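You operate a simulated robot arm through the tools that you are given. There is no shell and no other tool. Be economical: measure what you need, move in short steps, check, and stop when the job is done.

You are at the controls of a simulated robot arm. One attempt, no reset.

Task
Dot the unmarked stator as the result sheet says, then sort all three tested stators by their dots.
Fine: green to the small GOOD tray, yellow to HOLD, blue to REWORK, each down on a post; one dot; the marker goes back in its cup.

It is judged by the outcome, as a careful person would: the job done as asked, and still so three seconds after it is handed in. It fails if anything else is knocked over, pushed out of place, dropped, spilled or broken. Flat cloth is picked up by pressing the open fingertips on it (5 to 10 N) and closing them slowly along it; thin cloth reads only 2 to 8 mm in the jaws.

Robot
A 7-joint arm with a two-finger gripper, on a carriage that runs on a rail from [-0.007, -1.743] to [0.003, 0.637] (x, y) and turns from -1.902 to 3.892 rad about z. Base frame: it is fixed where the carriage stands at the start and does not move with it; the origin is on the floor, on the carriage's upright axis, x ahead of it, y to its left, z up; the surface under the hand at the start is at about z = 0.82. Units: m, rad, N and s.
Its first joint turns from -2.601 to 2.601 rad. Places, roughly: left post of the small green tray [1, 0.9, 0.8]; result sheet [1.1, 0.6, 0.9]; stator [1, 0.75, 0.75]; tester post [-1.5, 2.3, 0.8]. Payload 2.45 kg.
The tool frame sits at the grasp point between the pads (the TCP): z along the fingers, y along the line on which they close. The tips reach 0.026 m beyond it. Largest opening 0.096 m; the body of the gripper starts 0.069 m behind the TCP.
Orientation is that of the tool frame in the base frame, as a unit quaternion [x, y, z, w]. With the fingers straight down and closing along the base's y, the tool's x points along the base's -x, its y along +y and its z along -z.

Tools
- The arm moves only by the tool send_rows. Its argument "commands" is a list of rows, each a list of 7 numbers: the turn, a rotation vector about the tool's x, y, z in rad, then the shift along the tool's x, y, z in m, then the gripper command, from -1 (shut) to 1 (fully open), values between in proportion. In form: [[rx, ry, rz, tx, ty, tz, hand], ...]. A call has 1 to 8 rows; each row shifts and turns the commanded pose from where the row before left it, along the tool's axes as they then stand. Each row takes 0.2 s and may step no farther than 0.05 m and 0.15 rad from the row before; otherwise, or with a gripper value out of range, the whole call is refused. Where a pose cannot be reached the arm comes as near as it can. A force on the tool above 80 N (or 10 N above the force at the start of the call, whichever is more), or a blocked arm, ends the call early, and 0.2 s more pass. The fingers move at their own pace and stop on an object; they squeeze with about 42 N. The grip force told is the motor's: it shows also when the fingers shut on nothing. Time passes only in rows, and 0.2 s behind the last, so rows that do not move let the fingers close. The reply holds the time, the measured pose of the TCP, the force on the tool along the base axes, the opening and the grip force, in the units named above and with some noise, with the torque about the TCP (base axes, N m) and any sound that the robot's microphone picked up.
- Cameras (640 x 400 px; columns grow to the right, rows downward): "scene" is now at [0.0351, 0.1937, 1.6551]; the picture's right is [0.30, -0.95, 0.00], its down [-0.62, -0.19, -0.76] and it looks along [0.72, 0.23, -0.65] (base axes); focal length 288 px, centre (320, 200). "wrist" rides on the gripper at [0.082, 0.003, -0.098] in the tool frame; the picture's right is [-0.04, 1.00, 0.00], its down [-0.73, -0.03, -0.68] and it looks along [-0.68, -0.03, 0.73] (tool axes); focal length 256 px, centre (320, 200). There is no depth. A picture from a camera that has moved, and an enlarged one, comes with that camera's place and axes in the base frame and with its lens.
- grab_frame(camera): a new picture of that camera. The clock stands still meanwhile.
- lift_body(by): slides the trunk up (or, below 0, down) by that many m; the arm and the scene camera ride with it, the base frame stays. It gives what a move gives, with no picture.
- drive_base(legs): drives the robot by 1 to 6 legs, each [ahead, left, turn to the left] in m, m and rad, along the robot's own axes; the way and the turn of a leg run together, so that a leg with both is an arc; at most 1.5 m and 3.142 rad a leg. The arm and the cameras ride along, it lands a little off, and it stops where it bumps. It keeps to its track: a leg is cut to what the track allows. It gives what a move gives.
- turn_head(pan, tilt): turns the head with the scene camera to pan (to the left, within 2.705 rad either way) and tilt (down, from -0.506 to 1.204), counted from straight ahead of the robot. It gives what a move gives.
- zoom(camera, box): a new picture of the part [left, top, right, bottom] of that camera's present view, enlarged. The clock stands still meanwhile.
- sign_off(): hands the job in; it is judged then, once.

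Work in short steps. Places have to be worked out from the pictures, the camera data and where the tool is seen: move nearer, look again, correct. Check each grasp and each placing, and mend what went wrong. You have 120 turns and 82 pictures in all, those below and enlarged ones among them. Open the gripper and draw the arm clear of the work before you hand the job in, unless the task says otherwise; then end with one line.

The tools are called by a JSON object that holds its "name" and its "arguments". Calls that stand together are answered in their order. send_rows: Moves the arm, as the interface text tells. Its arguments: {"type":"object","properties":{"commands":{"type":"array"}},"required":["commands"]} The other tools are called the same way: lift_body (by) slides the trunk up or down; drive_base (legs) drives the base; turn_head (pan, tilt) turns the head that bears the scene camera; grab_frame (camera) takes a picture; zoom (camera, box) takes an enlarged picture of a part of a camera's view; sign_off () hands the job in.

At the start:

```text
clock: 0.0
position: [0.7347, 0.5444, 1.1486]
tool_rot: [0.0, 1.0, -0.001, 0.0]
contact_force: [0.6, 0.3, -0.4]
ft_torque: [0.01, 0.03, 0.0]
grip_width: 0.0957
grip_force: 0.1
trunk travel left (down, up): [-0.65, 0.06]
robot x, y, heading: [-0.0, 0.0007, -0.0]
head pan, tilt: [0.302, 0.709]
```

scene: 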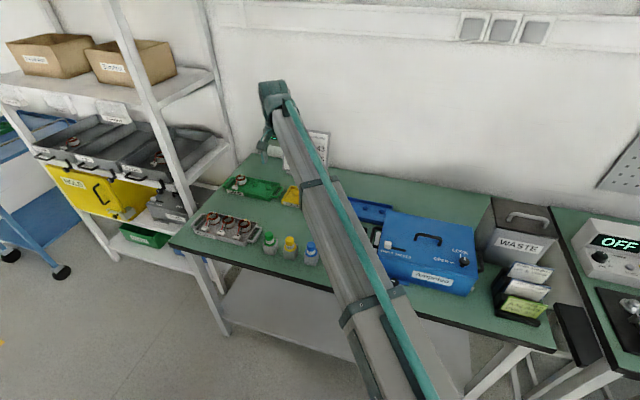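
wrist: 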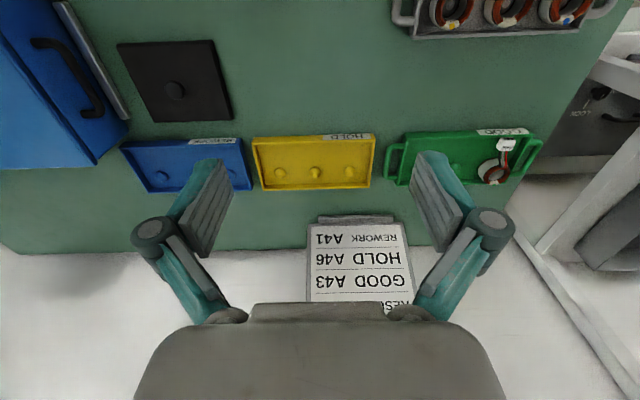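

The wrist view shows three trays, the sheet and a rack of stators upside down. I zoom in to read the details.

{"name": "zoom", "arguments": {"camera": "scene", "box": [180, 160, 340, 270]}}

{"name": "zoom", "arguments": {"camera": "wrist", "box": [380, 0, 640, 190]}}

{"name": "zoom", "arguments": {"camera": "wrist", "box": [290, 200, 430, 320]}}

```text
3.64 times, centred on (260, 215) of scene
camera zoom: at [0.0351, 0.1937, 1.6551], right [0.3, -0.95, 0.0], down [-0.62, -0.19, -0.76], along [0.72, 0.23, -0.65], focal length 1047 px, centre (538, 146)
```

zoom: 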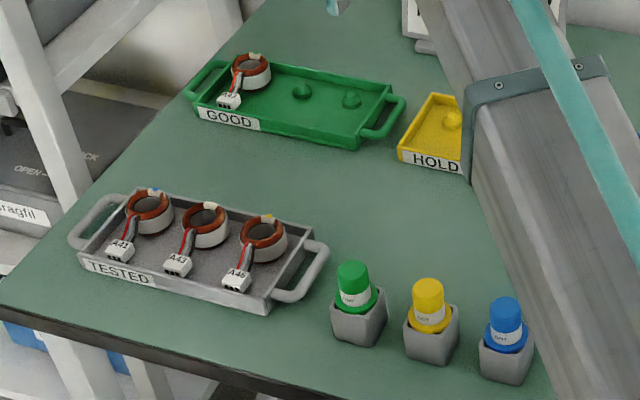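

```text
2.11 times, centred on (510, 95) of wrist
camera zoom: at [0.6528, 0.5463, 1.2478], right [0.04, 1.0, 0.0], down [0.73, -0.03, 0.68], along [0.68, -0.03, -0.73], focal length 539 px, centre (-80, 421)
```

zoom: 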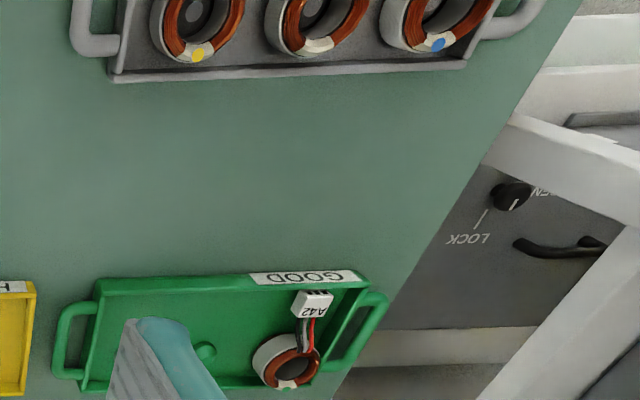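

```text
3.33 times, centred on (360, 260) of wrist
camera zoom: at [0.6528, 0.5463, 1.2478], right [0.04, 1.0, 0.0], down [0.73, -0.03, 0.68], along [0.68, -0.03, -0.73], focal length 853 px, centre (187, 0)
```

zoom: 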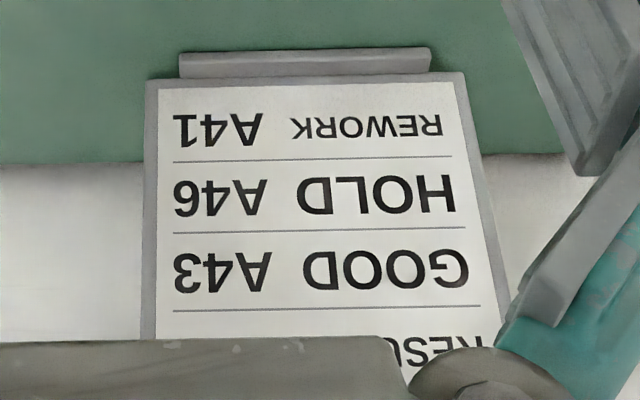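

Sheet reads GOOD A43, HOLD A46, REWORK A41. Zooming on labels to confirm which stator is which.

{"name": "zoom", "arguments": {"camera": "scene", "box": [190, 200, 270, 250]}}

{"name": "zoom", "arguments": {"camera": "scene", "box": [240, 120, 340, 182]}}

{"name": "zoom", "arguments": {"camera": "scene", "box": [250, 220, 330, 270]}}

```text
8.00 times, centred on (230, 225) of scene
camera zoom: at [0.0351, 0.1937, 1.6551], right [0.3, -0.95, 0.0], down [-0.62, -0.19, -0.76], along [0.72, 0.23, -0.65], focal length 2303 px, centre (1040, 0)
```

zoom: 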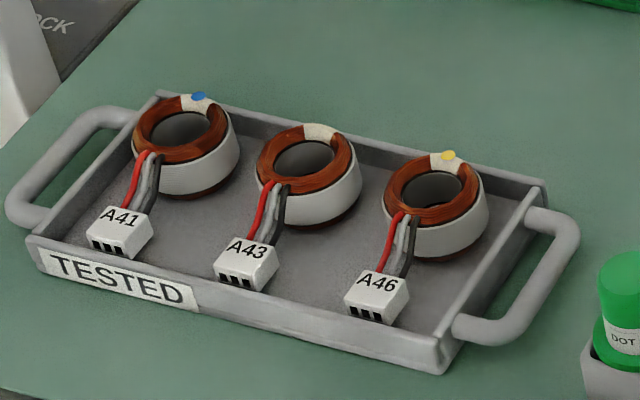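

```text
6.40 times, centred on (290, 151) of scene
camera zoom: at [0.0351, 0.1937, 1.6551], right [0.3, -0.95, 0.0], down [-0.62, -0.19, -0.76], along [0.72, 0.23, -0.65], focal length 1843 px, centre (512, 514)
```

zoom: 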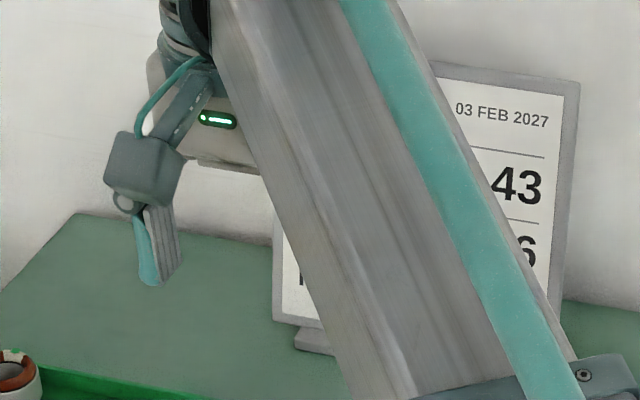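

```text
8.00 times, centred on (290, 245) of scene
camera zoom: at [0.0351, 0.1937, 1.6551], right [0.3, -0.95, 0.0], down [-0.62, -0.19, -0.76], along [0.72, 0.23, -0.65], focal length 2303 px, centre (560, -160)
```

zoom: 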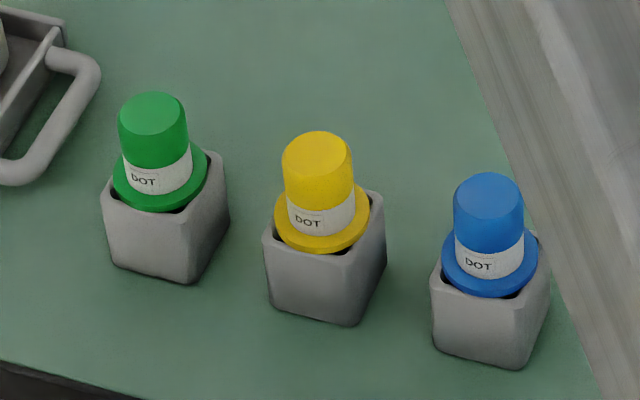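

A43 is unmarked and the sheet says GOOD, so it takes green. I swing the hand right first, then drive the carriage left toward the work.

{"name": "send_rows", "arguments": {"commands": [[0, 0, 0, 0, -0.05, 0, 1], [0, 0, 0, 0, -0.05, 0, 1], [0, 0, 0, 0, -0.05, 0, 1], [0, 0, 0, 0, -0.05, 0, 1], [0, 0, 0, 0, -0.05, 0, 1], [0, 0, 0, 0, -0.05, 0, 1], [0, 0, 0, 0, -0.05, 0, 1], [0, 0, 0, 0, -0.05, 0, 1]]}}

{"name": "drive_base", "arguments": {"legs": [[0, 0.6, 0]]}}

{"name": "turn_head", "arguments": {"pan": 0.3, "tilt": 0.75}}

{"name": "grab_frame", "arguments": {"camera": "scene"}}

{"name": "grab_frame", "arguments": {"camera": "wrist"}}

```text
clock: 1.8
position: [0.7333, 0.1422, 1.1489]
tool_rot: [-0.001, 1.0, -0.001, 0.0]
contact_force: [-0.4, -0.3, 0.4]
ft_torque: [0.01, -0.02, 0.01]
grip_width: 0.0961
grip_force: 0.2
trunk travel left (down, up): [-0.65, 0.06]
robot x, y, heading: [-0.0011, -0.0011, -0.001]
head pan, tilt: [0.302, 0.709]
```

```text
clock: 5.2
position: [0.737, 0.7384, 1.15]
tool_rot: [0.001, 1.0, 0.0, 0.0]
contact_force: [-0.3, 0.4, -0.3]
ft_torque: [-0.03, 0.03, 0.0]
grip_width: 0.0961
grip_force: 0.0
trunk travel left (down, up): [-0.65, 0.06]
robot x, y, heading: [0.0045, 0.5975, -0.002]
head pan, tilt: [0.302, 0.709]
```

```text
clock: 5.8
position: [0.7374, 0.7376, 1.1501]
tool_rot: [0.001, 1.0, 0.0, 0.0]
contact_force: [0.4, -0.5, 0.3]
ft_torque: [0.05, -0.02, 0.0]
grip_width: 0.0961
grip_force: 0.1
trunk travel left (down, up): [-0.65, 0.06]
robot x, y, heading: [0.0009, 0.5958, -0.003]
head pan, tilt: [0.3, 0.75]
```

```text
73 pictures are left
camera scene: at [0.0361, 0.7883, 1.6516], right [0.29, -0.96, 0.0], down [-0.65, -0.2, -0.73], along [0.7, 0.22, -0.68], focal length 288 px, centre (320, 200)
```

scene: 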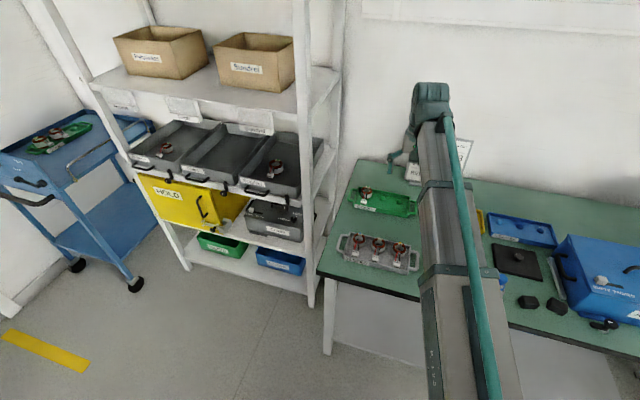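

```text
72 pictures are left
camera wrist: at [0.6556, 0.7416, 1.248], right [0.04, 1.0, 0.0], down [0.73, -0.03, 0.68], along [0.68, -0.03, -0.73], focal length 256 px, centre (320, 200)
```

wrist: 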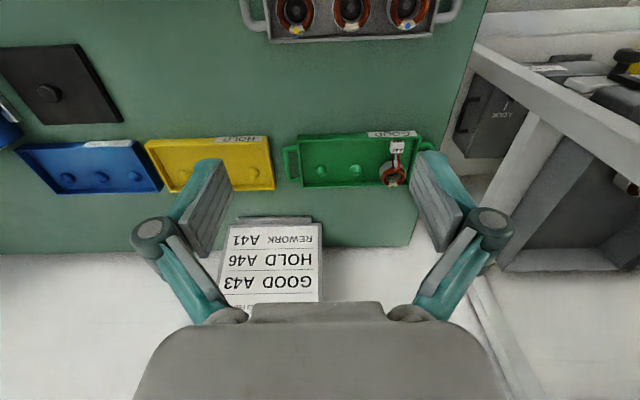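

I zoom the wrist view to triangulate with the earlier wrist pictures.

{"name": "zoom", "arguments": {"camera": "wrist", "box": [220, 0, 480, 190]}}

{"name": "zoom", "arguments": {"camera": "scene", "box": [320, 170, 430, 280]}}

```text
2.11 times, centred on (350, 95) of wrist
camera zoom: at [0.6556, 0.7416, 1.248], right [0.04, 1.0, 0.0], down [0.73, -0.03, 0.68], along [0.68, -0.03, -0.73], focal length 539 px, centre (257, 421)
```

zoom: 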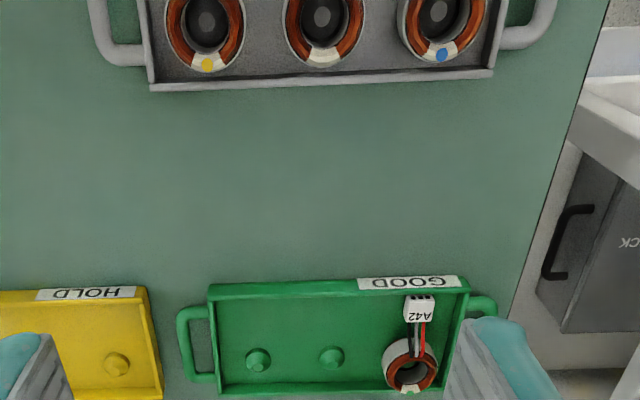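

```text
3.64 times, centred on (375, 225) of scene
camera zoom: at [0.0361, 0.7883, 1.6516], right [0.29, -0.96, 0.0], down [-0.65, -0.2, -0.73], along [0.7, 0.22, -0.68], focal length 1047 px, centre (120, 109)
```

zoom: 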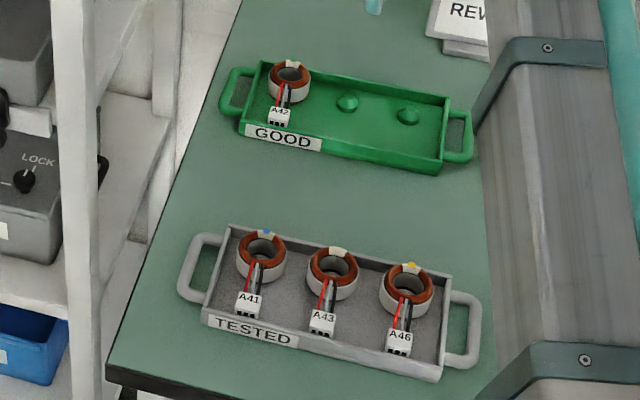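

Stator dots sit at about z 0.87, tested stators at y ≈0.847/0.777/0.709, x ≈0.717. Now I move the hand back to look at the markers.

{"name": "send_rows", "arguments": {"commands": [[0, 0, 0, 0.03, -0.04, 0, 1], [0, 0, 0, 0.03, -0.04, 0, 1], [0, 0, 0, 0.03, -0.04, 0, 1], [0, 0, 0, 0.03, -0.04, 0, 1], [0, 0, 0, 0, 0, 0, 1]]}}

{"name": "grab_frame", "arguments": {"camera": "wrist"}}

{"name": "grab_frame", "arguments": {"camera": "scene"}}

```text
clock: 7.0
position: [0.6159, 0.5781, 1.1512]
tool_rot: [0.0, 1.0, 0.0, 0.0]
contact_force: [1.1, -0.4, 0.2]
ft_torque: [0.0, 0.01, -0.01]
grip_width: 0.0961
grip_force: 0.1
trunk travel left (down, up): [-0.65, 0.06]
robot x, y, heading: [0.0049, 0.595, -0.002]
head pan, tilt: [0.3, 0.75]
```

```text
69 pictures are left
camera wrist: at [0.5344, 0.5809, 1.2496], right [0.04, 1.0, 0.0], down [0.73, -0.03, 0.68], along [0.68, -0.03, -0.73], focal length 256 px, centre (320, 200)
```

wrist: 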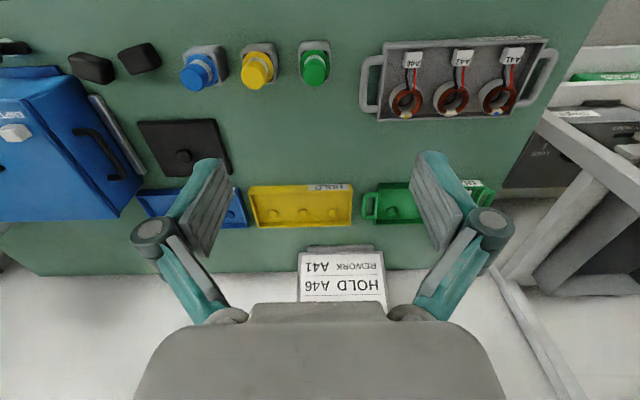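

```text
68 pictures are left
camera scene: at [0.0362, 0.7884, 1.6516], right [0.29, -0.96, 0.0], down [-0.65, -0.2, -0.73], along [0.7, 0.22, -0.68], focal length 288 px, centre (320, 200)
```

scene: 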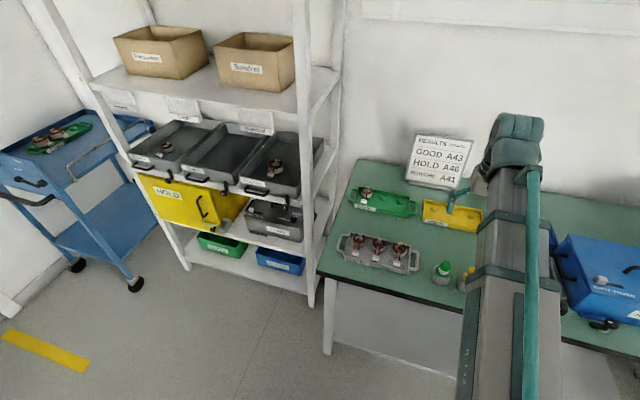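

Triangulating the green marker from both cameras.

{"name": "zoom", "arguments": {"camera": "wrist", "box": [230, 20, 360, 110]}}

{"name": "zoom", "arguments": {"camera": "scene", "box": [400, 240, 480, 300]}}

```text
4.44 times, centred on (295, 65) of wrist
camera zoom: at [0.5344, 0.5809, 1.2496], right [0.04, 1.0, 0.0], down [0.73, -0.03, 0.68], along [0.68, -0.03, -0.73], focal length 1138 px, centre (431, 800)
```

zoom: 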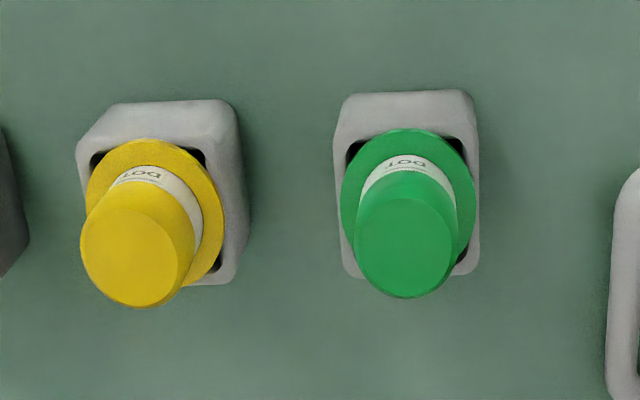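

```text
6.67 times, centred on (440, 270) of scene
camera zoom: at [0.0362, 0.7884, 1.6516], right [0.29, -0.96, 0.0], down [-0.65, -0.2, -0.73], along [0.7, 0.22, -0.68], focal length 1919 px, centre (-480, -267)
```

zoom: 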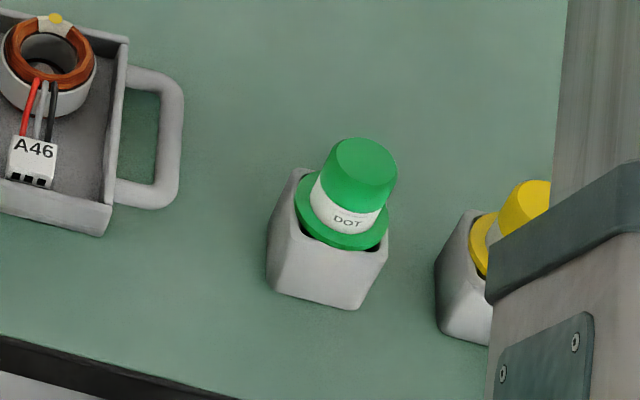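

Green marker top at about (0.644, 0.568, 0.895), diameter ~0.03. I go above it with the fingers opened to ~60 mm.

{"name": "send_rows", "arguments": {"commands": [[0, 0, 0, -0.014, -0.005, 0.04, 0.25], [0, 0, 0, -0.014, -0.005, 0.04, 0.25], [0, 0, 0, 0, 0, 0.04, 0.25], [0, 0, 0, 0, 0, 0.04, 0.25], [0, 0, 0, 0, 0, 0, 0.25]]}}

{"name": "grab_frame", "arguments": {"camera": "wrist"}}

{"name": "zoom", "arguments": {"camera": "scene", "box": [400, 210, 500, 300]}}

```text
clock: 8.2
position: [0.6454, 0.5703, 0.9889]
tool_rot: [0.0, 1.0, -0.001, 0.0]
contact_force: [0.8, 0.4, 0.4]
ft_torque: [-0.02, 0.02, -0.02]
grip_width: 0.06
grip_force: 0.1
trunk travel left (down, up): [-0.65, 0.06]
robot x, y, heading: [0.0025, 0.5969, 0.001]
head pan, tilt: [0.3, 0.75]
```

```text
65 pictures are left
camera wrist: at [0.5628, 0.5737, 1.0876], right [0.04, 1.0, 0.0], down [0.73, -0.03, 0.68], along [0.68, -0.03, -0.73], focal length 256 px, centre (320, 200)
```

wrist: 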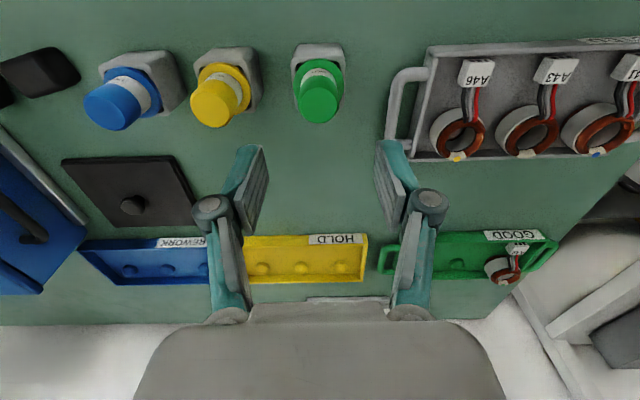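

```text
4.44 times, centred on (450, 255) of scene
camera zoom: at [0.0362, 0.7883, 1.6516], right [0.29, -0.96, 0.0], down [-0.65, -0.2, -0.73], along [0.7, 0.22, -0.68], focal length 1280 px, centre (-258, -44)
```

zoom: 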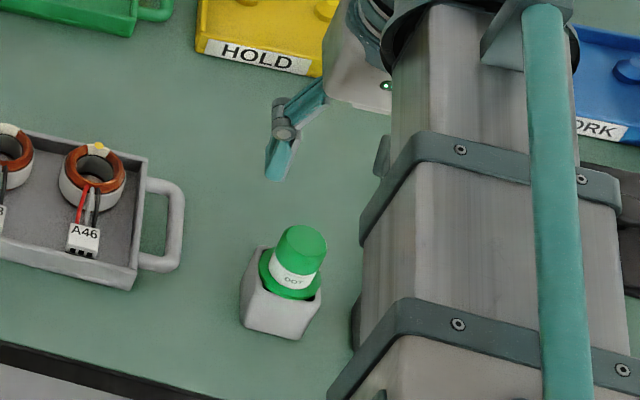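

Refined: cap axis (0.641, 0.5695), top z ≈0.906, collar ≈0.857. Descend to TCP z 0.893 and close.

{"name": "send_rows", "arguments": {"commands": [[0, 0, 0, 0.0045, -0.001, 0.03, 0.25], [0, 0, 0, 0, 0, 0.03, 0.25], [0, 0, 0, 0, 0, 0.025, 0.25], [0, 0, 0, 0, 0, 0.011, 0.25]]}}

{"name": "send_rows", "arguments": {"commands": [[0, 0, 0, 0, 0, 0, -0.6], [0, 0, 0, 0, 0, 0, -1], [0, 0, 0, 0, 0, 0, -1]]}}

{"name": "grab_frame", "arguments": {"camera": "wrist"}}

```text
clock: 9.2
position: [0.6396, 0.568, 0.893]
tool_rot: [0.001, 1.0, 0.0, 0.0]
contact_force: [0.7, 0.6, 0.4]
ft_torque: [-0.03, 0.01, 0.03]
grip_width: 0.06
grip_force: 0.2
trunk travel left (down, up): [-0.65, 0.06]
robot x, y, heading: [0.0019, 0.5951, -0.001]
head pan, tilt: [0.3, 0.75]
```

```text
clock: 10.0
position: [0.6391, 0.5684, 0.8931]
tool_rot: [0.001, 1.0, 0.0, 0.0]
contact_force: [1.3, 0.3, 3.7]
ft_torque: [-0.02, 0.01, 0.0]
grip_width: 0.0399
grip_force: 41.6
trunk travel left (down, up): [-0.65, 0.06]
robot x, y, heading: [0.0015, 0.5984, -0.003]
head pan, tilt: [0.3, 0.75]
```

```text
63 pictures are left
camera wrist: at [0.5581, 0.5717, 0.992], right [0.04, 1.0, 0.0], down [0.73, -0.03, 0.68], along [0.68, -0.03, -0.73], focal length 256 px, centre (320, 200)
```

wrist: 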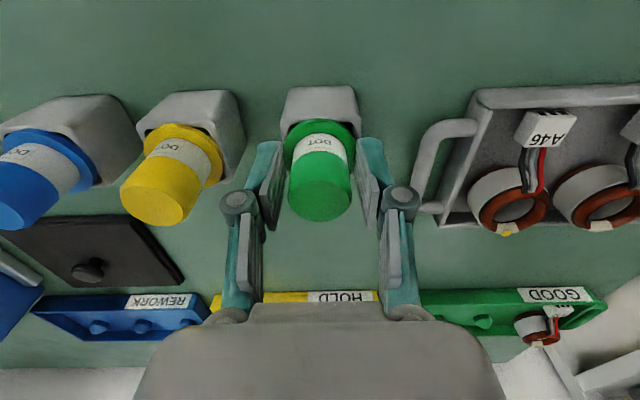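

Width 0.040 means the tips caught the collar. I reopen, raise 12 mm and grip the body.

{"name": "send_rows", "arguments": {"commands": [[0, 0, 0, 0, 0, 0, 0.25], [0, 0, 0, 0, 0, 0, 0.25], [0, 0, 0, 0, 0, -0.012, 0.25], [0, 0, 0, 0, 0, 0, -0.6], [0, 0, 0, 0, 0, 0, -1], [0, 0, 0, 0, 0, 0, -1]]}}

{"name": "grab_frame", "arguments": {"camera": "wrist"}}

```text
clock: 11.4
position: [0.6406, 0.5682, 0.9055]
tool_rot: [0.001, 1.0, 0.0, 0.0]
contact_force: [0.5, 0.0, 0.7]
ft_torque: [-0.02, -0.04, 0.04]
grip_width: 0.0285
grip_force: 42.0
trunk travel left (down, up): [-0.65, 0.06]
robot x, y, heading: [0.0026, 0.5956, 0.0]
head pan, tilt: [0.3, 0.75]
```

```text
62 pictures are left
camera wrist: at [0.5586, 0.5714, 1.004], right [0.04, 1.0, 0.0], down [0.73, -0.03, 0.68], along [0.68, -0.03, -0.73], focal length 256 px, centre (320, 200)
```

wrist: 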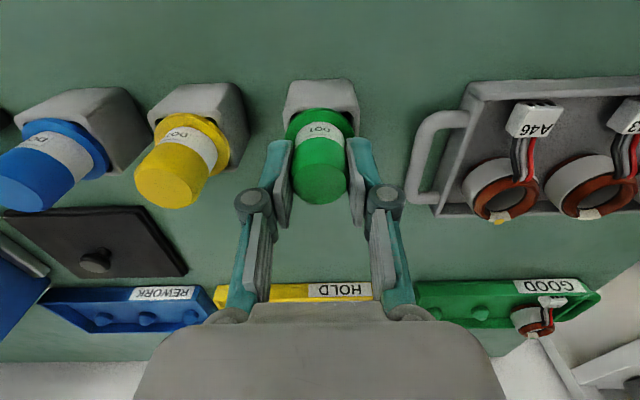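

Firm grip on the body (28.5 mm). I lift straight up and look.

{"name": "send_rows", "arguments": {"commands": [[0, 0, 0, 0, 0, -0.02, -1], [0, 0, 0, 0, 0, -0.03, -1], [0, 0, 0, 0, 0, -0.03, -1], [0, 0, 0, 0, 0, -0.03, -1], [0, 0, 0, 0, 0, -0.02, -1], [0, 0, 0, 0, 0, 0, -1]]}}

{"name": "grab_frame", "arguments": {"camera": "wrist"}}

{"name": "zoom", "arguments": {"camera": "scene", "box": [400, 190, 500, 290]}}

```text
clock: 12.8
position: [0.6407, 0.567, 1.0356]
tool_rot: [0.001, 1.0, -0.001, 0.0]
contact_force: [-0.4, -0.7, -1.0]
ft_torque: [-0.02, 0.01, -0.01]
grip_width: 0.0283
grip_force: 41.9
trunk travel left (down, up): [-0.65, 0.06]
robot x, y, heading: [0.0022, 0.5979, -0.007]
head pan, tilt: [0.3, 0.75]
```

```text
61 pictures are left
camera wrist: at [0.5593, 0.5707, 1.1338], right [0.04, 1.0, 0.0], down [0.73, -0.03, 0.68], along [0.68, -0.03, -0.73], focal length 256 px, centre (320, 200)
```

wrist: 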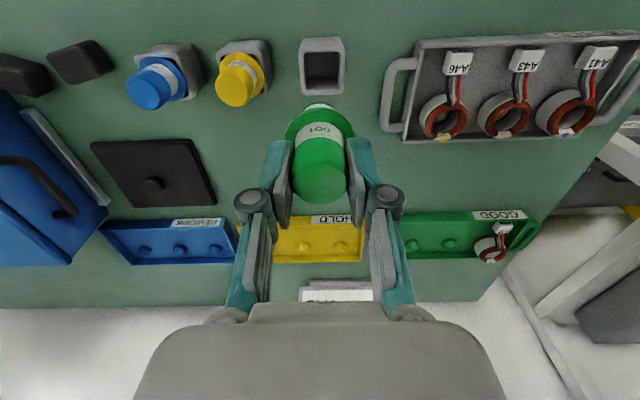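

```text
4.00 times, centred on (450, 240) of scene
camera zoom: at [0.0362, 0.7883, 1.6516], right [0.29, -0.96, 0.0], down [-0.65, -0.2, -0.73], along [0.7, 0.22, -0.68], focal length 1152 px, centre (-200, 40)
```

zoom: 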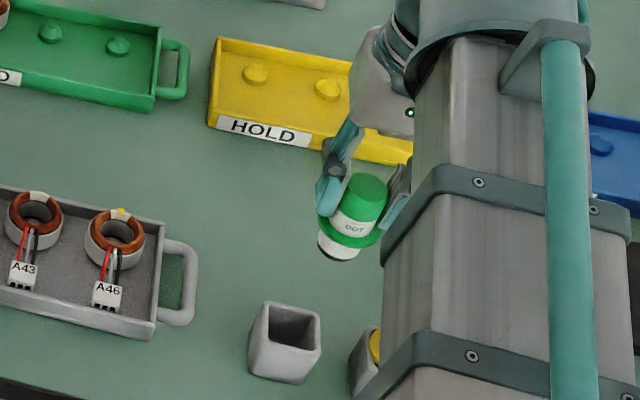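

Cup is empty; marker held. I look closely at the marker's lower end.

{"name": "zoom", "arguments": {"camera": "scene", "box": [470, 225, 510, 260]}}

{"name": "zoom", "arguments": {"camera": "wrist", "box": [270, 80, 370, 170]}}

```text
11.43 times, centred on (490, 242) of scene
camera zoom: at [0.0362, 0.7883, 1.6516], right [0.29, -0.96, 0.0], down [-0.65, -0.2, -0.73], along [0.7, 0.22, -0.68], focal length 3290 px, centre (-1623, -286)
```

zoom: 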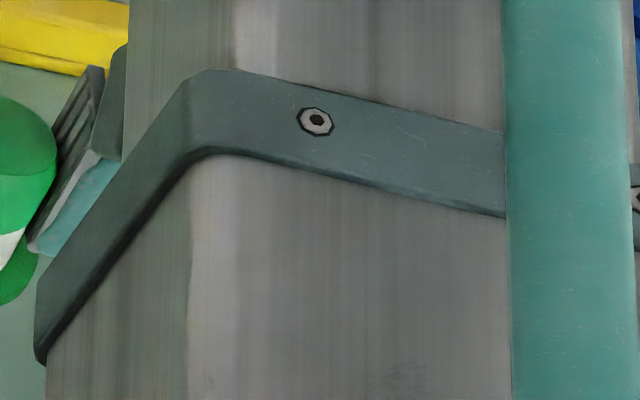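

```text
4.44 times, centred on (320, 125) of wrist
camera zoom: at [0.5593, 0.5707, 1.1338], right [0.04, 1.0, 0.0], down [0.73, -0.03, 0.68], along [0.68, -0.03, -0.73], focal length 1138 px, centre (320, 533)
```

zoom: 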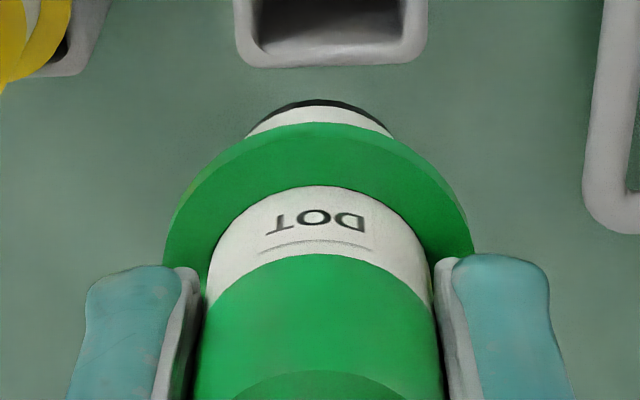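

I raise the marker toward eye level and left of the arm to see its nib.

{"name": "send_rows", "arguments": {"commands": [[0, 0, 0, 0, 0.02, -0.045, -1], [0, 0, 0, 0, 0.02, -0.045, -1], [0, 0, 0, 0, 0.02, -0.045, -1], [0, 0, 0, 0, 0.02, -0.045, -1], [0, 0, 0, 0, 0.02, -0.045, -1], [0, 0, 0, 0, 0.02, -0.045, -1], [0, 0, 0, 0, 0.02, -0.045, -1], [0, 0, 0, 0, 0.02, -0.045, -1]]}}

{"name": "grab_frame", "arguments": {"camera": "scene"}}

```text
clock: 14.6
position: [0.7073, 0.7394, 1.2678]
tool_rot: [0.001, 1.0, 0.003, 0.018]
contact_force: [-0.1, -0.4, -0.9]
ft_torque: [0.03, -0.01, 0.03]
grip_width: 0.0286
grip_force: 41.9
out of reach, approached as far as the arm can: row 5, 6, 7, 8
trunk travel left (down, up): [-0.65, 0.06]
robot x, y, heading: [0.0036, 0.5918, 0.0]
head pan, tilt: [0.3, 0.75]
```

```text
57 pictures are left
camera scene: at [0.0356, 0.7885, 1.6516], right [0.29, -0.96, 0.0], down [-0.65, -0.2, -0.73], along [0.7, 0.22, -0.68], focal length 288 px, centre (320, 200)
```

scene: 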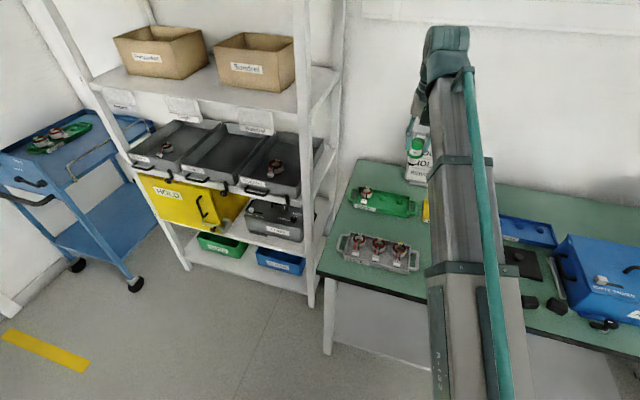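

{"name": "zoom", "arguments": {"camera": "scene", "box": [398, 120, 438, 185]}}

```text
6.15 times, centred on (418, 152) of scene
camera zoom: at [0.0356, 0.7885, 1.6516], right [0.29, -0.96, 0.0], down [-0.65, -0.2, -0.73], along [0.7, 0.22, -0.68], focal length 1772 px, centre (-283, 492)
```

zoom: 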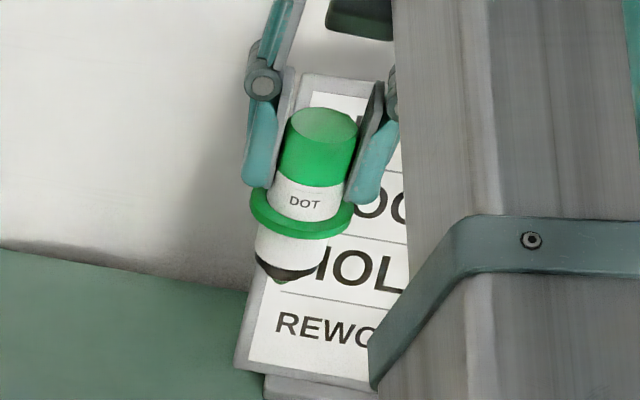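

A small conical nib shows below the black band, roughly 0.085 below the TCP. I come back down to a vertical pose near the tested tray.

{"name": "send_rows", "arguments": {"commands": [[0, 0, 0, 0, 0, 0.045, -1], [0, 0, 0, 0, 0, 0.045, -1], [0, 0, 0, 0, 0, 0.045, -1], [0, 0, 0, 0, 0, 0.045, -1], [0, 0, 0, 0, 0, 0, -1]]}}

```text
clock: 15.8
position: [0.7081, 0.7395, 1.0897]
tool_rot: [0.001, 1.0, -0.001, -0.001]
contact_force: [-0.5, 0.3, -0.5]
ft_torque: [-0.03, -0.03, -0.01]
grip_width: 0.0284
grip_force: 41.8
trunk travel left (down, up): [-0.65, 0.06]
robot x, y, heading: [0.0048, 0.5932, -0.004]
head pan, tilt: [0.3, 0.75]
```

{"name": "grab_frame", "arguments": {"camera": "wrist"}}

{"name": "zoom", "arguments": {"camera": "wrist", "box": [260, 0, 460, 130]}}

{"name": "zoom", "arguments": {"camera": "scene", "box": [330, 220, 430, 280]}}

```text
55 pictures are left
camera wrist: at [0.6267, 0.7424, 1.1867], right [0.04, 1.0, 0.0], down [0.73, -0.03, 0.68], along [0.68, -0.03, -0.73], focal length 256 px, centre (320, 200)
```

wrist: 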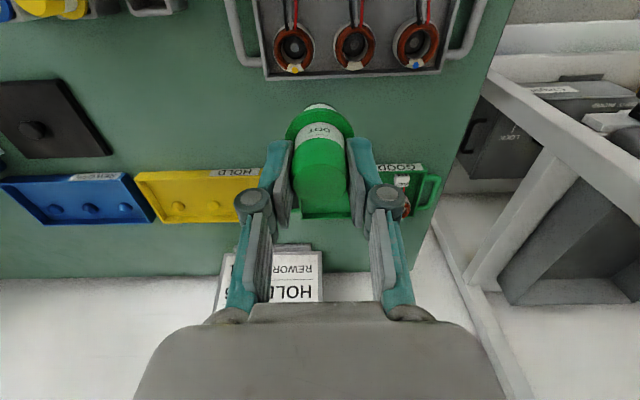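

```text
3.08 times, centred on (360, 65) of wrist
camera zoom: at [0.6267, 0.7424, 1.1867], right [0.04, 1.0, 0.0], down [0.73, -0.03, 0.68], along [0.68, -0.03, -0.73], focal length 788 px, centre (197, 615)
```

zoom: 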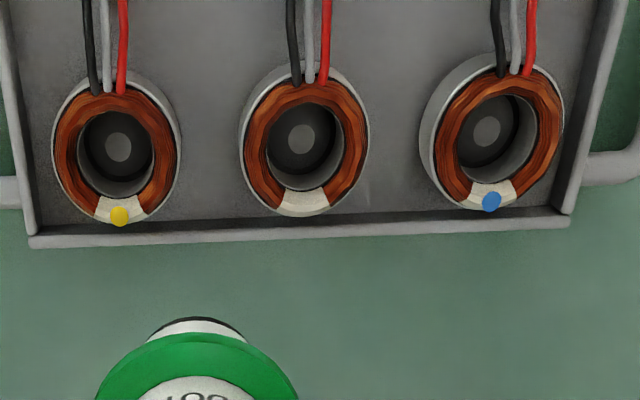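

```text
6.40 times, centred on (380, 250) of scene
camera zoom: at [0.0361, 0.7883, 1.6516], right [0.29, -0.96, 0.0], down [-0.65, -0.2, -0.73], along [0.7, 0.22, -0.68], focal length 1843 px, centre (-64, -120)
```

zoom: 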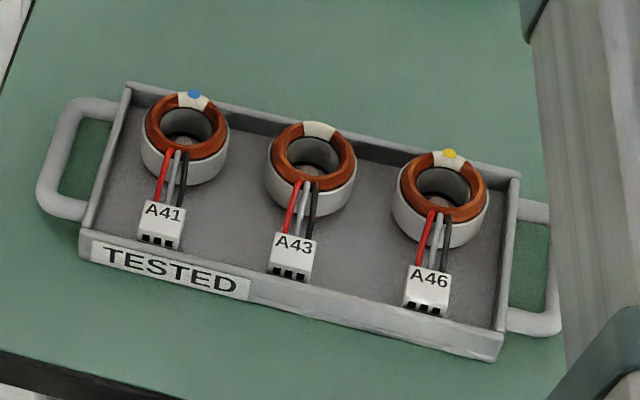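

The unmarked patch on A43 sits at ≈(0.716, 0.778, 0.864). I move the nib above it, staying clear.

{"name": "send_rows", "arguments": {"commands": [[0, 0, 0, -0.008, 0.0385, 0, -1], [0, 0, 0, 0, 0, 0.04, -1], [0, 0, 0, 0, 0, 0.035, -1], [0, 0, 0, 0, 0, 0.03, -1], [0, 0, 0, 0, 0, 0, -1]]}}

{"name": "zoom", "arguments": {"camera": "scene", "box": [340, 190, 430, 270]}}

{"name": "grab_frame", "arguments": {"camera": "wrist"}}

```text
clock: 17.0
position: [0.7157, 0.778, 0.9826]
tool_rot: [0.001, 1.0, 0.001, 0.0]
contact_force: [-0.6, 0.0, -0.8]
ft_torque: [0.0, -0.02, -0.01]
grip_width: 0.0289
grip_force: 41.8
trunk travel left (down, up): [-0.65, 0.06]
robot x, y, heading: [0.0015, 0.5973, -0.004]
head pan, tilt: [0.3, 0.75]
```

```text
5.00 times, centred on (385, 230) of scene
camera zoom: at [0.0362, 0.7882, 1.6516], right [0.29, -0.96, 0.0], down [-0.65, -0.2, -0.73], along [0.7, 0.22, -0.68], focal length 1440 px, centre (-5, 50)
```

zoom: 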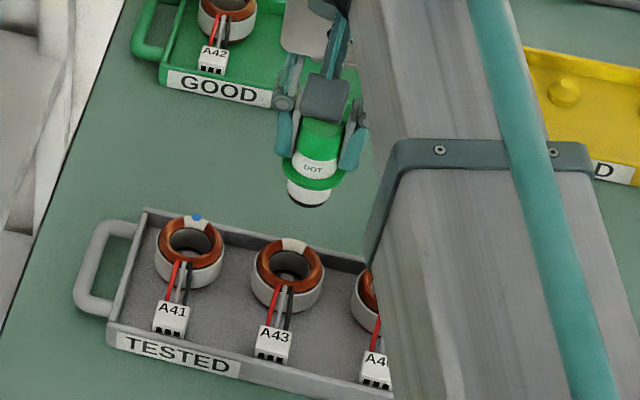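

```text
51 pictures are left
camera wrist: at [0.635, 0.7811, 1.0819], right [0.04, 1.0, 0.0], down [0.73, -0.03, 0.68], along [0.68, -0.03, -0.73], focal length 256 px, centre (320, 200)
```

wrist: 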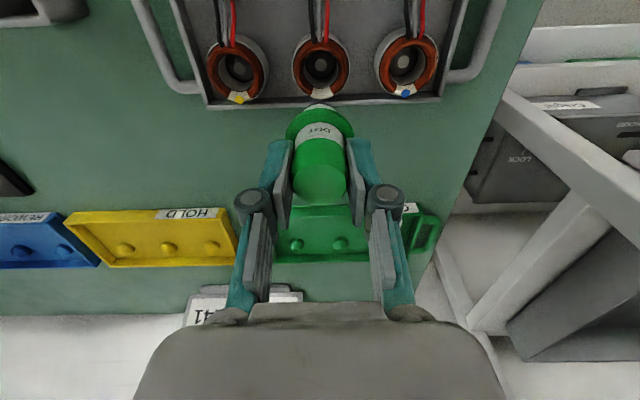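

{"name": "zoom", "arguments": {"camera": "scene", "box": [390, 210, 420, 250]}}

```text
10.00 times, centred on (405, 230) of scene
camera zoom: at [0.0362, 0.7882, 1.6516], right [0.29, -0.96, 0.0], down [-0.65, -0.2, -0.73], along [0.7, 0.22, -0.68], focal length 2879 px, centre (-530, -100)
```

zoom: 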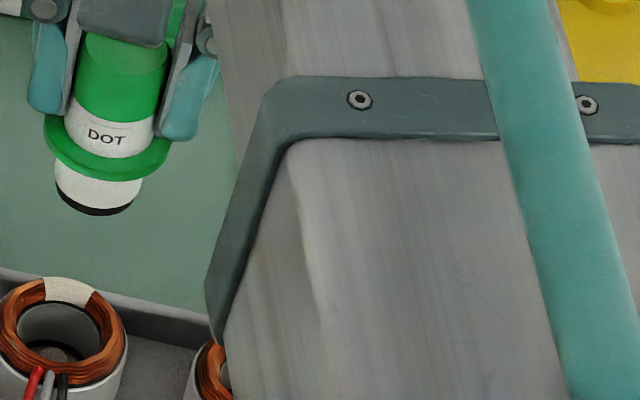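

Nib appears ~2 mm right of the patch centre; I correct y by +1.5 mm and descend gently.

{"name": "send_rows", "arguments": {"commands": [[0, 0, 0, 0, 0.0015, 0.008, -1], [0, 0, 0, 0, 0, 0.008, -1], [0, 0, 0, 0, 0, 0, -1]]}}

{"name": "zoom", "arguments": {"camera": "scene", "box": [375, 215, 415, 250]}}

```text
clock: 17.8
position: [0.7159, 0.7784, 0.9679]
tool_rot: [0.0, 1.0, 0.0, 0.0]
contact_force: [0.4, 1.1, -1.1]
ft_torque: [-0.04, 0.01, 0.0]
grip_width: 0.0283
grip_force: 41.7
trunk travel left (down, up): [-0.65, 0.06]
robot x, y, heading: [0.0005, 0.5937, -0.006]
head pan, tilt: [0.3, 0.75]
```

```text
11.43 times, centred on (395, 232) of scene
camera zoom: at [0.0362, 0.7883, 1.6516], right [0.29, -0.96, 0.0], down [-0.65, -0.2, -0.73], along [0.7, 0.22, -0.68], focal length 3290 px, centre (-537, -171)
```

zoom: 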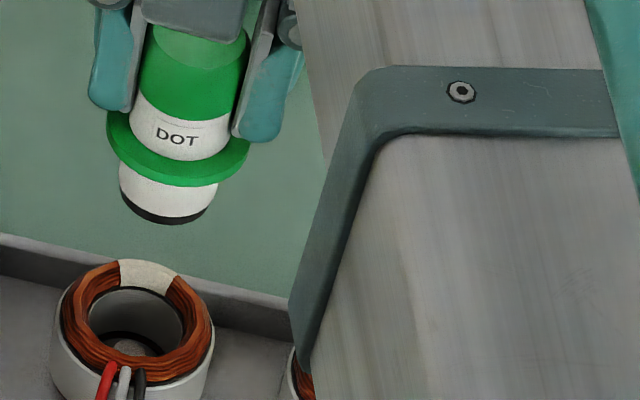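

Alignment is now good. Descend 10 mm, then in 2 mm steps watching force.

{"name": "send_rows", "arguments": {"commands": [[0, 0, 0, 0, 0, 0.005, -1], [0, 0, 0, 0, 0, 0.004, -1], [0, 0, 0, 0, 0, 0, -1]]}}

{"name": "send_rows", "arguments": {"commands": [[0, 0, 0, 0, 0, 0.002, -1], [0, 0, 0, 0, 0, 0, -1]]}}

{"name": "send_rows", "arguments": {"commands": [[0, 0, 0, 0, 0, 0.002, -1], [0, 0, 0, 0, 0, 0, -1]]}}

```text
clock: 18.6
position: [0.7162, 0.779, 0.9575]
tool_rot: [0.0, 1.0, 0.0, 0.0]
contact_force: [-0.1, -0.3, -0.6]
ft_torque: [0.0, 0.03, 0.04]
grip_width: 0.0282
grip_force: 42.0
trunk travel left (down, up): [-0.65, 0.06]
robot x, y, heading: [0.0057, 0.5969, -0.001]
head pan, tilt: [0.3, 0.75]
```

```text
clock: 19.2
position: [0.7157, 0.7796, 0.9566]
tool_rot: [0.0, 1.0, 0.0, 0.0]
contact_force: [-0.5, -0.1, 1.1]
ft_torque: [0.02, -0.01, -0.01]
grip_width: 0.0287
grip_force: 42.1
trunk travel left (down, up): [-0.65, 0.06]
robot x, y, heading: [-0.0009, 0.5968, -0.004]
head pan, tilt: [0.3, 0.75]
```

```text
clock: 19.8
position: [0.7158, 0.7795, 0.9553]
tool_rot: [0.001, 1.0, 0.0, 0.0]
contact_force: [0.4, 0.9, -0.9]
ft_torque: [-0.02, -0.01, -0.03]
grip_width: 0.0284
grip_force: 41.8
trunk travel left (down, up): [-0.65, 0.06]
robot x, y, heading: [0.0024, 0.5981, -0.003]
head pan, tilt: [0.3, 0.75]
```

No contact yet; I keep stepping down 2 mm at a time.

{"name": "send_rows", "arguments": {"commands": [[0, 0, 0, 0, 0, 0.002, -1], [0, 0, 0, 0, 0, 0, -1]]}}

{"name": "send_rows", "arguments": {"commands": [[0, 0, 0, 0, 0, 0.002, -1], [0, 0, 0, 0, 0, 0, -1]]}}

{"name": "zoom", "arguments": {"camera": "scene", "box": [375, 215, 415, 250]}}

```text
clock: 20.4
position: [0.7154, 0.7794, 0.9519]
tool_rot: [0.001, 1.0, 0.0, 0.0]
contact_force: [-0.4, 0.1, -0.2]
ft_torque: [0.0, 0.0, 0.01]
grip_width: 0.0284
grip_force: 42.5
trunk travel left (down, up): [-0.65, 0.06]
robot x, y, heading: [-0.0007, 0.5971, -0.004]
head pan, tilt: [0.3, 0.75]
```

```text
clock: 21.0
position: [0.7153, 0.7792, 0.9503]
tool_rot: [0.002, 1.0, 0.0, 0.0]
contact_force: [0.4, -0.6, -0.7]
ft_torque: [0.01, 0.01, 0.01]
grip_width: 0.0286
grip_force: 42.0
trunk travel left (down, up): [-0.65, 0.06]
robot x, y, heading: [0.0008, 0.5962, -0.007]
head pan, tilt: [0.3, 0.75]
```

```text
11.43 times, centred on (395, 232) of scene
camera zoom: at [0.0362, 0.7883, 1.6516], right [0.29, -0.96, 0.0], down [-0.65, -0.2, -0.73], along [0.7, 0.22, -0.68], focal length 3290 px, centre (-537, -171)
```

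zoom: 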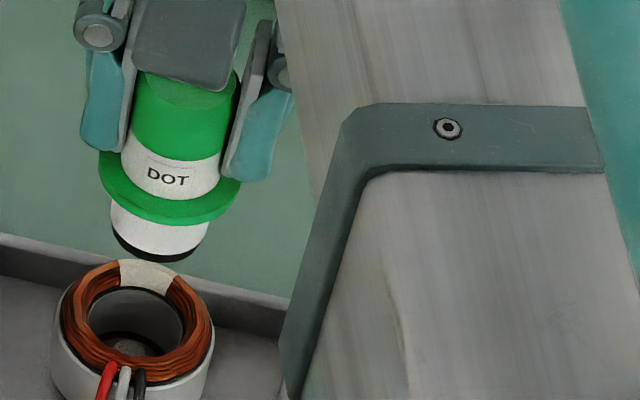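

About 13 mm between the black rim and the patch; continuing.

{"name": "send_rows", "arguments": {"commands": [[0, 0, 0, 0, 0, 0.002, -1], [0, 0, 0, 0, 0, 0, -1]]}}

{"name": "send_rows", "arguments": {"commands": [[0, 0, 0, 0, 0, 0.0015, -1], [0, 0, 0, 0, 0, 0, -1]]}}

{"name": "send_rows", "arguments": {"commands": [[0, 0, 0, 0, 0, 0.0015, -1], [0, 0, 0, 0, 0, 0, -1]]}}

```text
clock: 21.6
position: [0.7153, 0.7802, 0.9485]
tool_rot: [0.0, 1.0, 0.001, -0.001]
contact_force: [-0.8, 0.3, -0.8]
ft_torque: [0.0, -0.04, -0.01]
grip_width: 0.0284
grip_force: 42.4
trunk travel left (down, up): [-0.65, 0.06]
robot x, y, heading: [0.0021, 0.5916, -0.002]
head pan, tilt: [0.3, 0.75]
```

```text
clock: 22.2
position: [0.7166, 0.7788, 0.9472]
tool_rot: [0.001, 1.0, 0.001, 0.001]
contact_force: [0.2, -0.1, -0.1]
ft_torque: [-0.03, -0.01, -0.01]
grip_width: 0.0286
grip_force: 42.2
trunk travel left (down, up): [-0.65, 0.06]
robot x, y, heading: [0.0028, 0.5953, -0.001]
head pan, tilt: [0.3, 0.75]
```

```text
clock: 22.8
position: [0.7166, 0.779, 0.9462]
tool_rot: [0.001, 1.0, -0.001, 0.0]
contact_force: [0.2, 0.1, 0.3]
ft_torque: [0.01, 0.01, -0.01]
grip_width: 0.0284
grip_force: 42.0
trunk travel left (down, up): [-0.65, 0.06]
robot x, y, heading: [-0.0001, 0.5937, -0.003]
head pan, tilt: [0.3, 0.75]
```

{"name": "send_rows", "arguments": {"commands": [[0, 0, 0, 0, 0, 0.0015, -1], [0, 0, 0, 0, 0, 0, -1]]}}

{"name": "send_rows", "arguments": {"commands": [[0, 0, 0, 0, 0, 0.0015, -1], [0, 0, 0, 0, 0, 0, -1]]}}

{"name": "zoom", "arguments": {"camera": "scene", "box": [375, 215, 415, 250]}}

```text
clock: 23.4
position: [0.7154, 0.7786, 0.9441]
tool_rot: [0.0, 1.0, 0.001, 0.0]
contact_force: [-0.4, 0.1, -0.9]
ft_torque: [0.02, 0.01, 0.0]
grip_width: 0.0284
grip_force: 42.4
trunk travel left (down, up): [-0.65, 0.06]
robot x, y, heading: [0.0016, 0.5921, 0.002]
head pan, tilt: [0.3, 0.75]
```

```text
clock: 24.0
position: [0.7152, 0.7796, 0.9424]
tool_rot: [0.001, 1.0, 0.0, -0.001]
contact_force: [0.3, -0.1, -0.8]
ft_torque: [-0.02, 0.05, -0.01]
grip_width: 0.0284
grip_force: 42.1
trunk travel left (down, up): [-0.65, 0.06]
robot x, y, heading: [0.0011, 0.596, -0.001]
head pan, tilt: [0.3, 0.75]
```

```text
11.43 times, centred on (395, 232) of scene
camera zoom: at [0.0362, 0.7883, 1.6516], right [0.29, -0.96, 0.0], down [-0.65, -0.2, -0.73], along [0.7, 0.22, -0.68], focal length 3290 px, centre (-537, -171)
```

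zoom: 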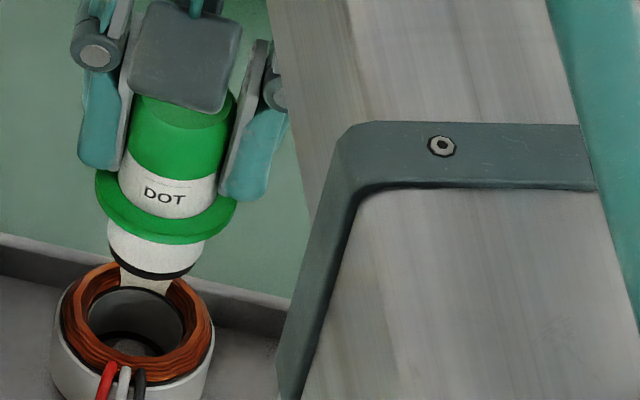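

Rim is ~5 mm off; contact should come soon. Continue in fine steps.

{"name": "send_rows", "arguments": {"commands": [[0, 0, 0, 0, 0, 0.0015, -1], [0, 0, 0, 0, 0, 0, -1]]}}

{"name": "send_rows", "arguments": {"commands": [[0, 0, 0, 0, 0, 0.0015, -1], [0, 0, 0, 0, 0, 0, -1]]}}

```text
clock: 24.6
position: [0.7155, 0.7791, 0.9423]
tool_rot: [0.001, 1.0, 0.0, 0.0]
contact_force: [0.2, 1.2, 5.2]
ft_torque: [0.02, -0.02, 0.0]
grip_width: 0.0285
grip_force: 41.6
trunk travel left (down, up): [-0.65, 0.06]
robot x, y, heading: [0.0023, 0.5963, -0.004]
head pan, tilt: [0.3, 0.75]
```

```text
clock: 25.2
position: [0.7149, 0.7797, 0.9418]
tool_rot: [0.001, 1.0, 0.0, 0.002]
contact_force: [2.7, 1.3, 21.5]
ft_torque: [0.09, -0.11, 0.0]
grip_width: 0.0281
grip_force: 42.1
trunk travel left (down, up): [-0.65, 0.06]
robot x, y, heading: [0.0043, 0.5941, -0.001]
head pan, tilt: [0.3, 0.75]
```

Firm contact at TCP z ≈0.942. I lift straight up and inspect the dot.

{"name": "send_rows", "arguments": {"commands": [[0, 0, 0, 0, 0, -0.01, -1], [0, 0, 0, 0, 0, -0.03, -1], [0, 0, 0, 0, 0, -0.04, -1], [0, 0, 0, 0, 0, -0.02, -1], [0, 0, 0, 0, 0, 0, -1]]}}

{"name": "zoom", "arguments": {"camera": "scene", "box": [355, 220, 415, 265]}}

```text
clock: 26.4
position: [0.7154, 0.779, 1.0412]
tool_rot: [0.001, 1.0, 0.0, 0.0]
contact_force: [0.4, -0.1, -0.7]
ft_torque: [0.02, -0.01, -0.03]
grip_width: 0.0284
grip_force: 42.1
trunk travel left (down, up): [-0.65, 0.06]
robot x, y, heading: [0.0037, 0.5942, 0.002]
head pan, tilt: [0.3, 0.75]
```

```text
8.89 times, centred on (385, 242) of scene
camera zoom: at [0.0362, 0.7883, 1.6516], right [0.29, -0.96, 0.0], down [-0.65, -0.2, -0.73], along [0.7, 0.22, -0.68], focal length 2559 px, centre (-258, -178)
```

zoom: 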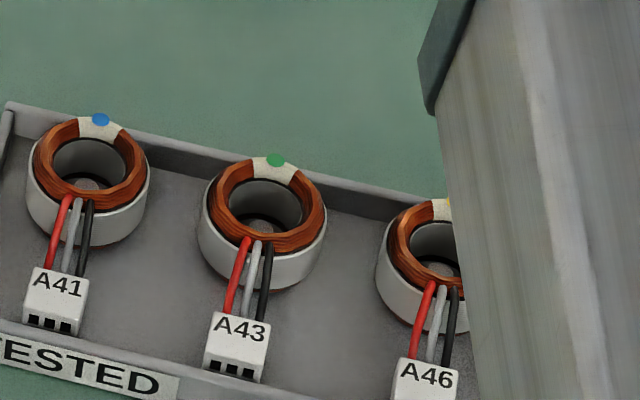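

A clean single green dot. I return the marker above its cup.

{"name": "send_rows", "arguments": {"commands": [[0, 0, 0, 0.015, -0.0422, 0, -1], [0, 0, 0, 0.015, -0.0422, 0, -1], [0, 0, 0, 0.015, -0.0422, 0, -1], [0, 0, 0, 0.015, -0.0422, 0, -1], [0, 0, 0, 0.015, -0.0422, 0, -1], [0, 0, 0, 0, 0, 0, -1]]}}

{"name": "zoom", "arguments": {"camera": "scene", "box": [410, 200, 490, 290]}}

```text
clock: 27.8
position: [0.6399, 0.5689, 1.0397]
tool_rot: [0.0, 1.0, -0.001, 0.0]
contact_force: [-0.3, -0.6, -0.4]
ft_torque: [0.02, 0.0, 0.0]
grip_width: 0.0284
grip_force: 41.6
trunk travel left (down, up): [-0.65, 0.06]
robot x, y, heading: [0.0033, 0.5928, 0.001]
head pan, tilt: [0.3, 0.75]
```

```text
4.44 times, centred on (450, 245) of scene
camera zoom: at [0.0361, 0.7883, 1.6516], right [0.29, -0.96, 0.0], down [-0.65, -0.2, -0.73], along [0.7, 0.22, -0.68], focal length 1280 px, centre (-258, 0)
```

zoom: 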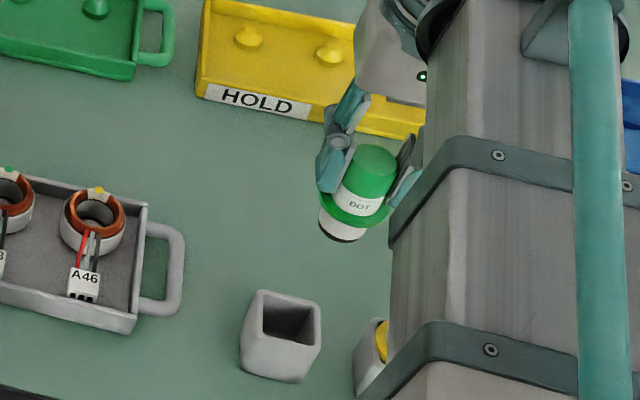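

Over the cup at the same xy as the pick; I descend, slowly near the end.

{"name": "send_rows", "arguments": {"commands": [[0, 0, 0, 0, -0.0005, 0.035, -1], [0, 0, 0, 0, 0, 0.035, -1], [0, 0, 0, 0, 0, 0.03, -1], [0, 0, 0, 0, 0, 0.015, -1], [0, 0, 0, 0, 0, 0.012, -1], [0, 0, 0, 0, 0, 0.006, -1], [0, 0, 0, 0, 0, 0, -1]]}}

{"name": "grab_frame", "arguments": {"camera": "wrist"}}

```text
clock: 29.4
position: [0.64, 0.5683, 0.906]
tool_rot: [0.0, 1.0, 0.0, 0.001]
contact_force: [-0.4, 1.0, -0.6]
ft_torque: [0.04, 0.0, -0.01]
grip_width: 0.0282
grip_force: 41.8
trunk travel left (down, up): [-0.65, 0.06]
robot x, y, heading: [0.0029, 0.5944, 0.003]
head pan, tilt: [0.3, 0.75]
```

```text
44 pictures are left
camera wrist: at [0.5588, 0.5709, 1.0049], right [0.04, 1.0, 0.0], down [0.73, -0.03, 0.68], along [0.68, -0.03, -0.73], focal length 256 px, centre (320, 200)
```

wrist: 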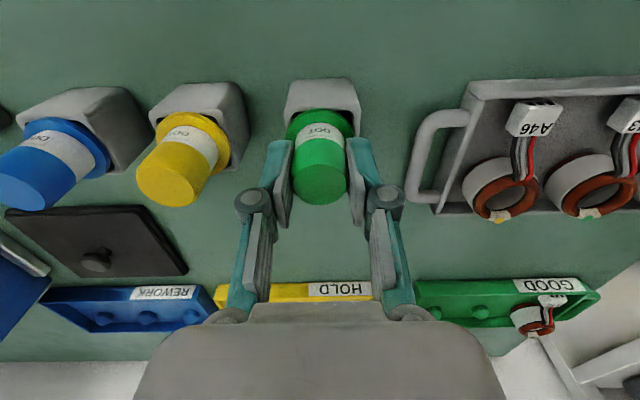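

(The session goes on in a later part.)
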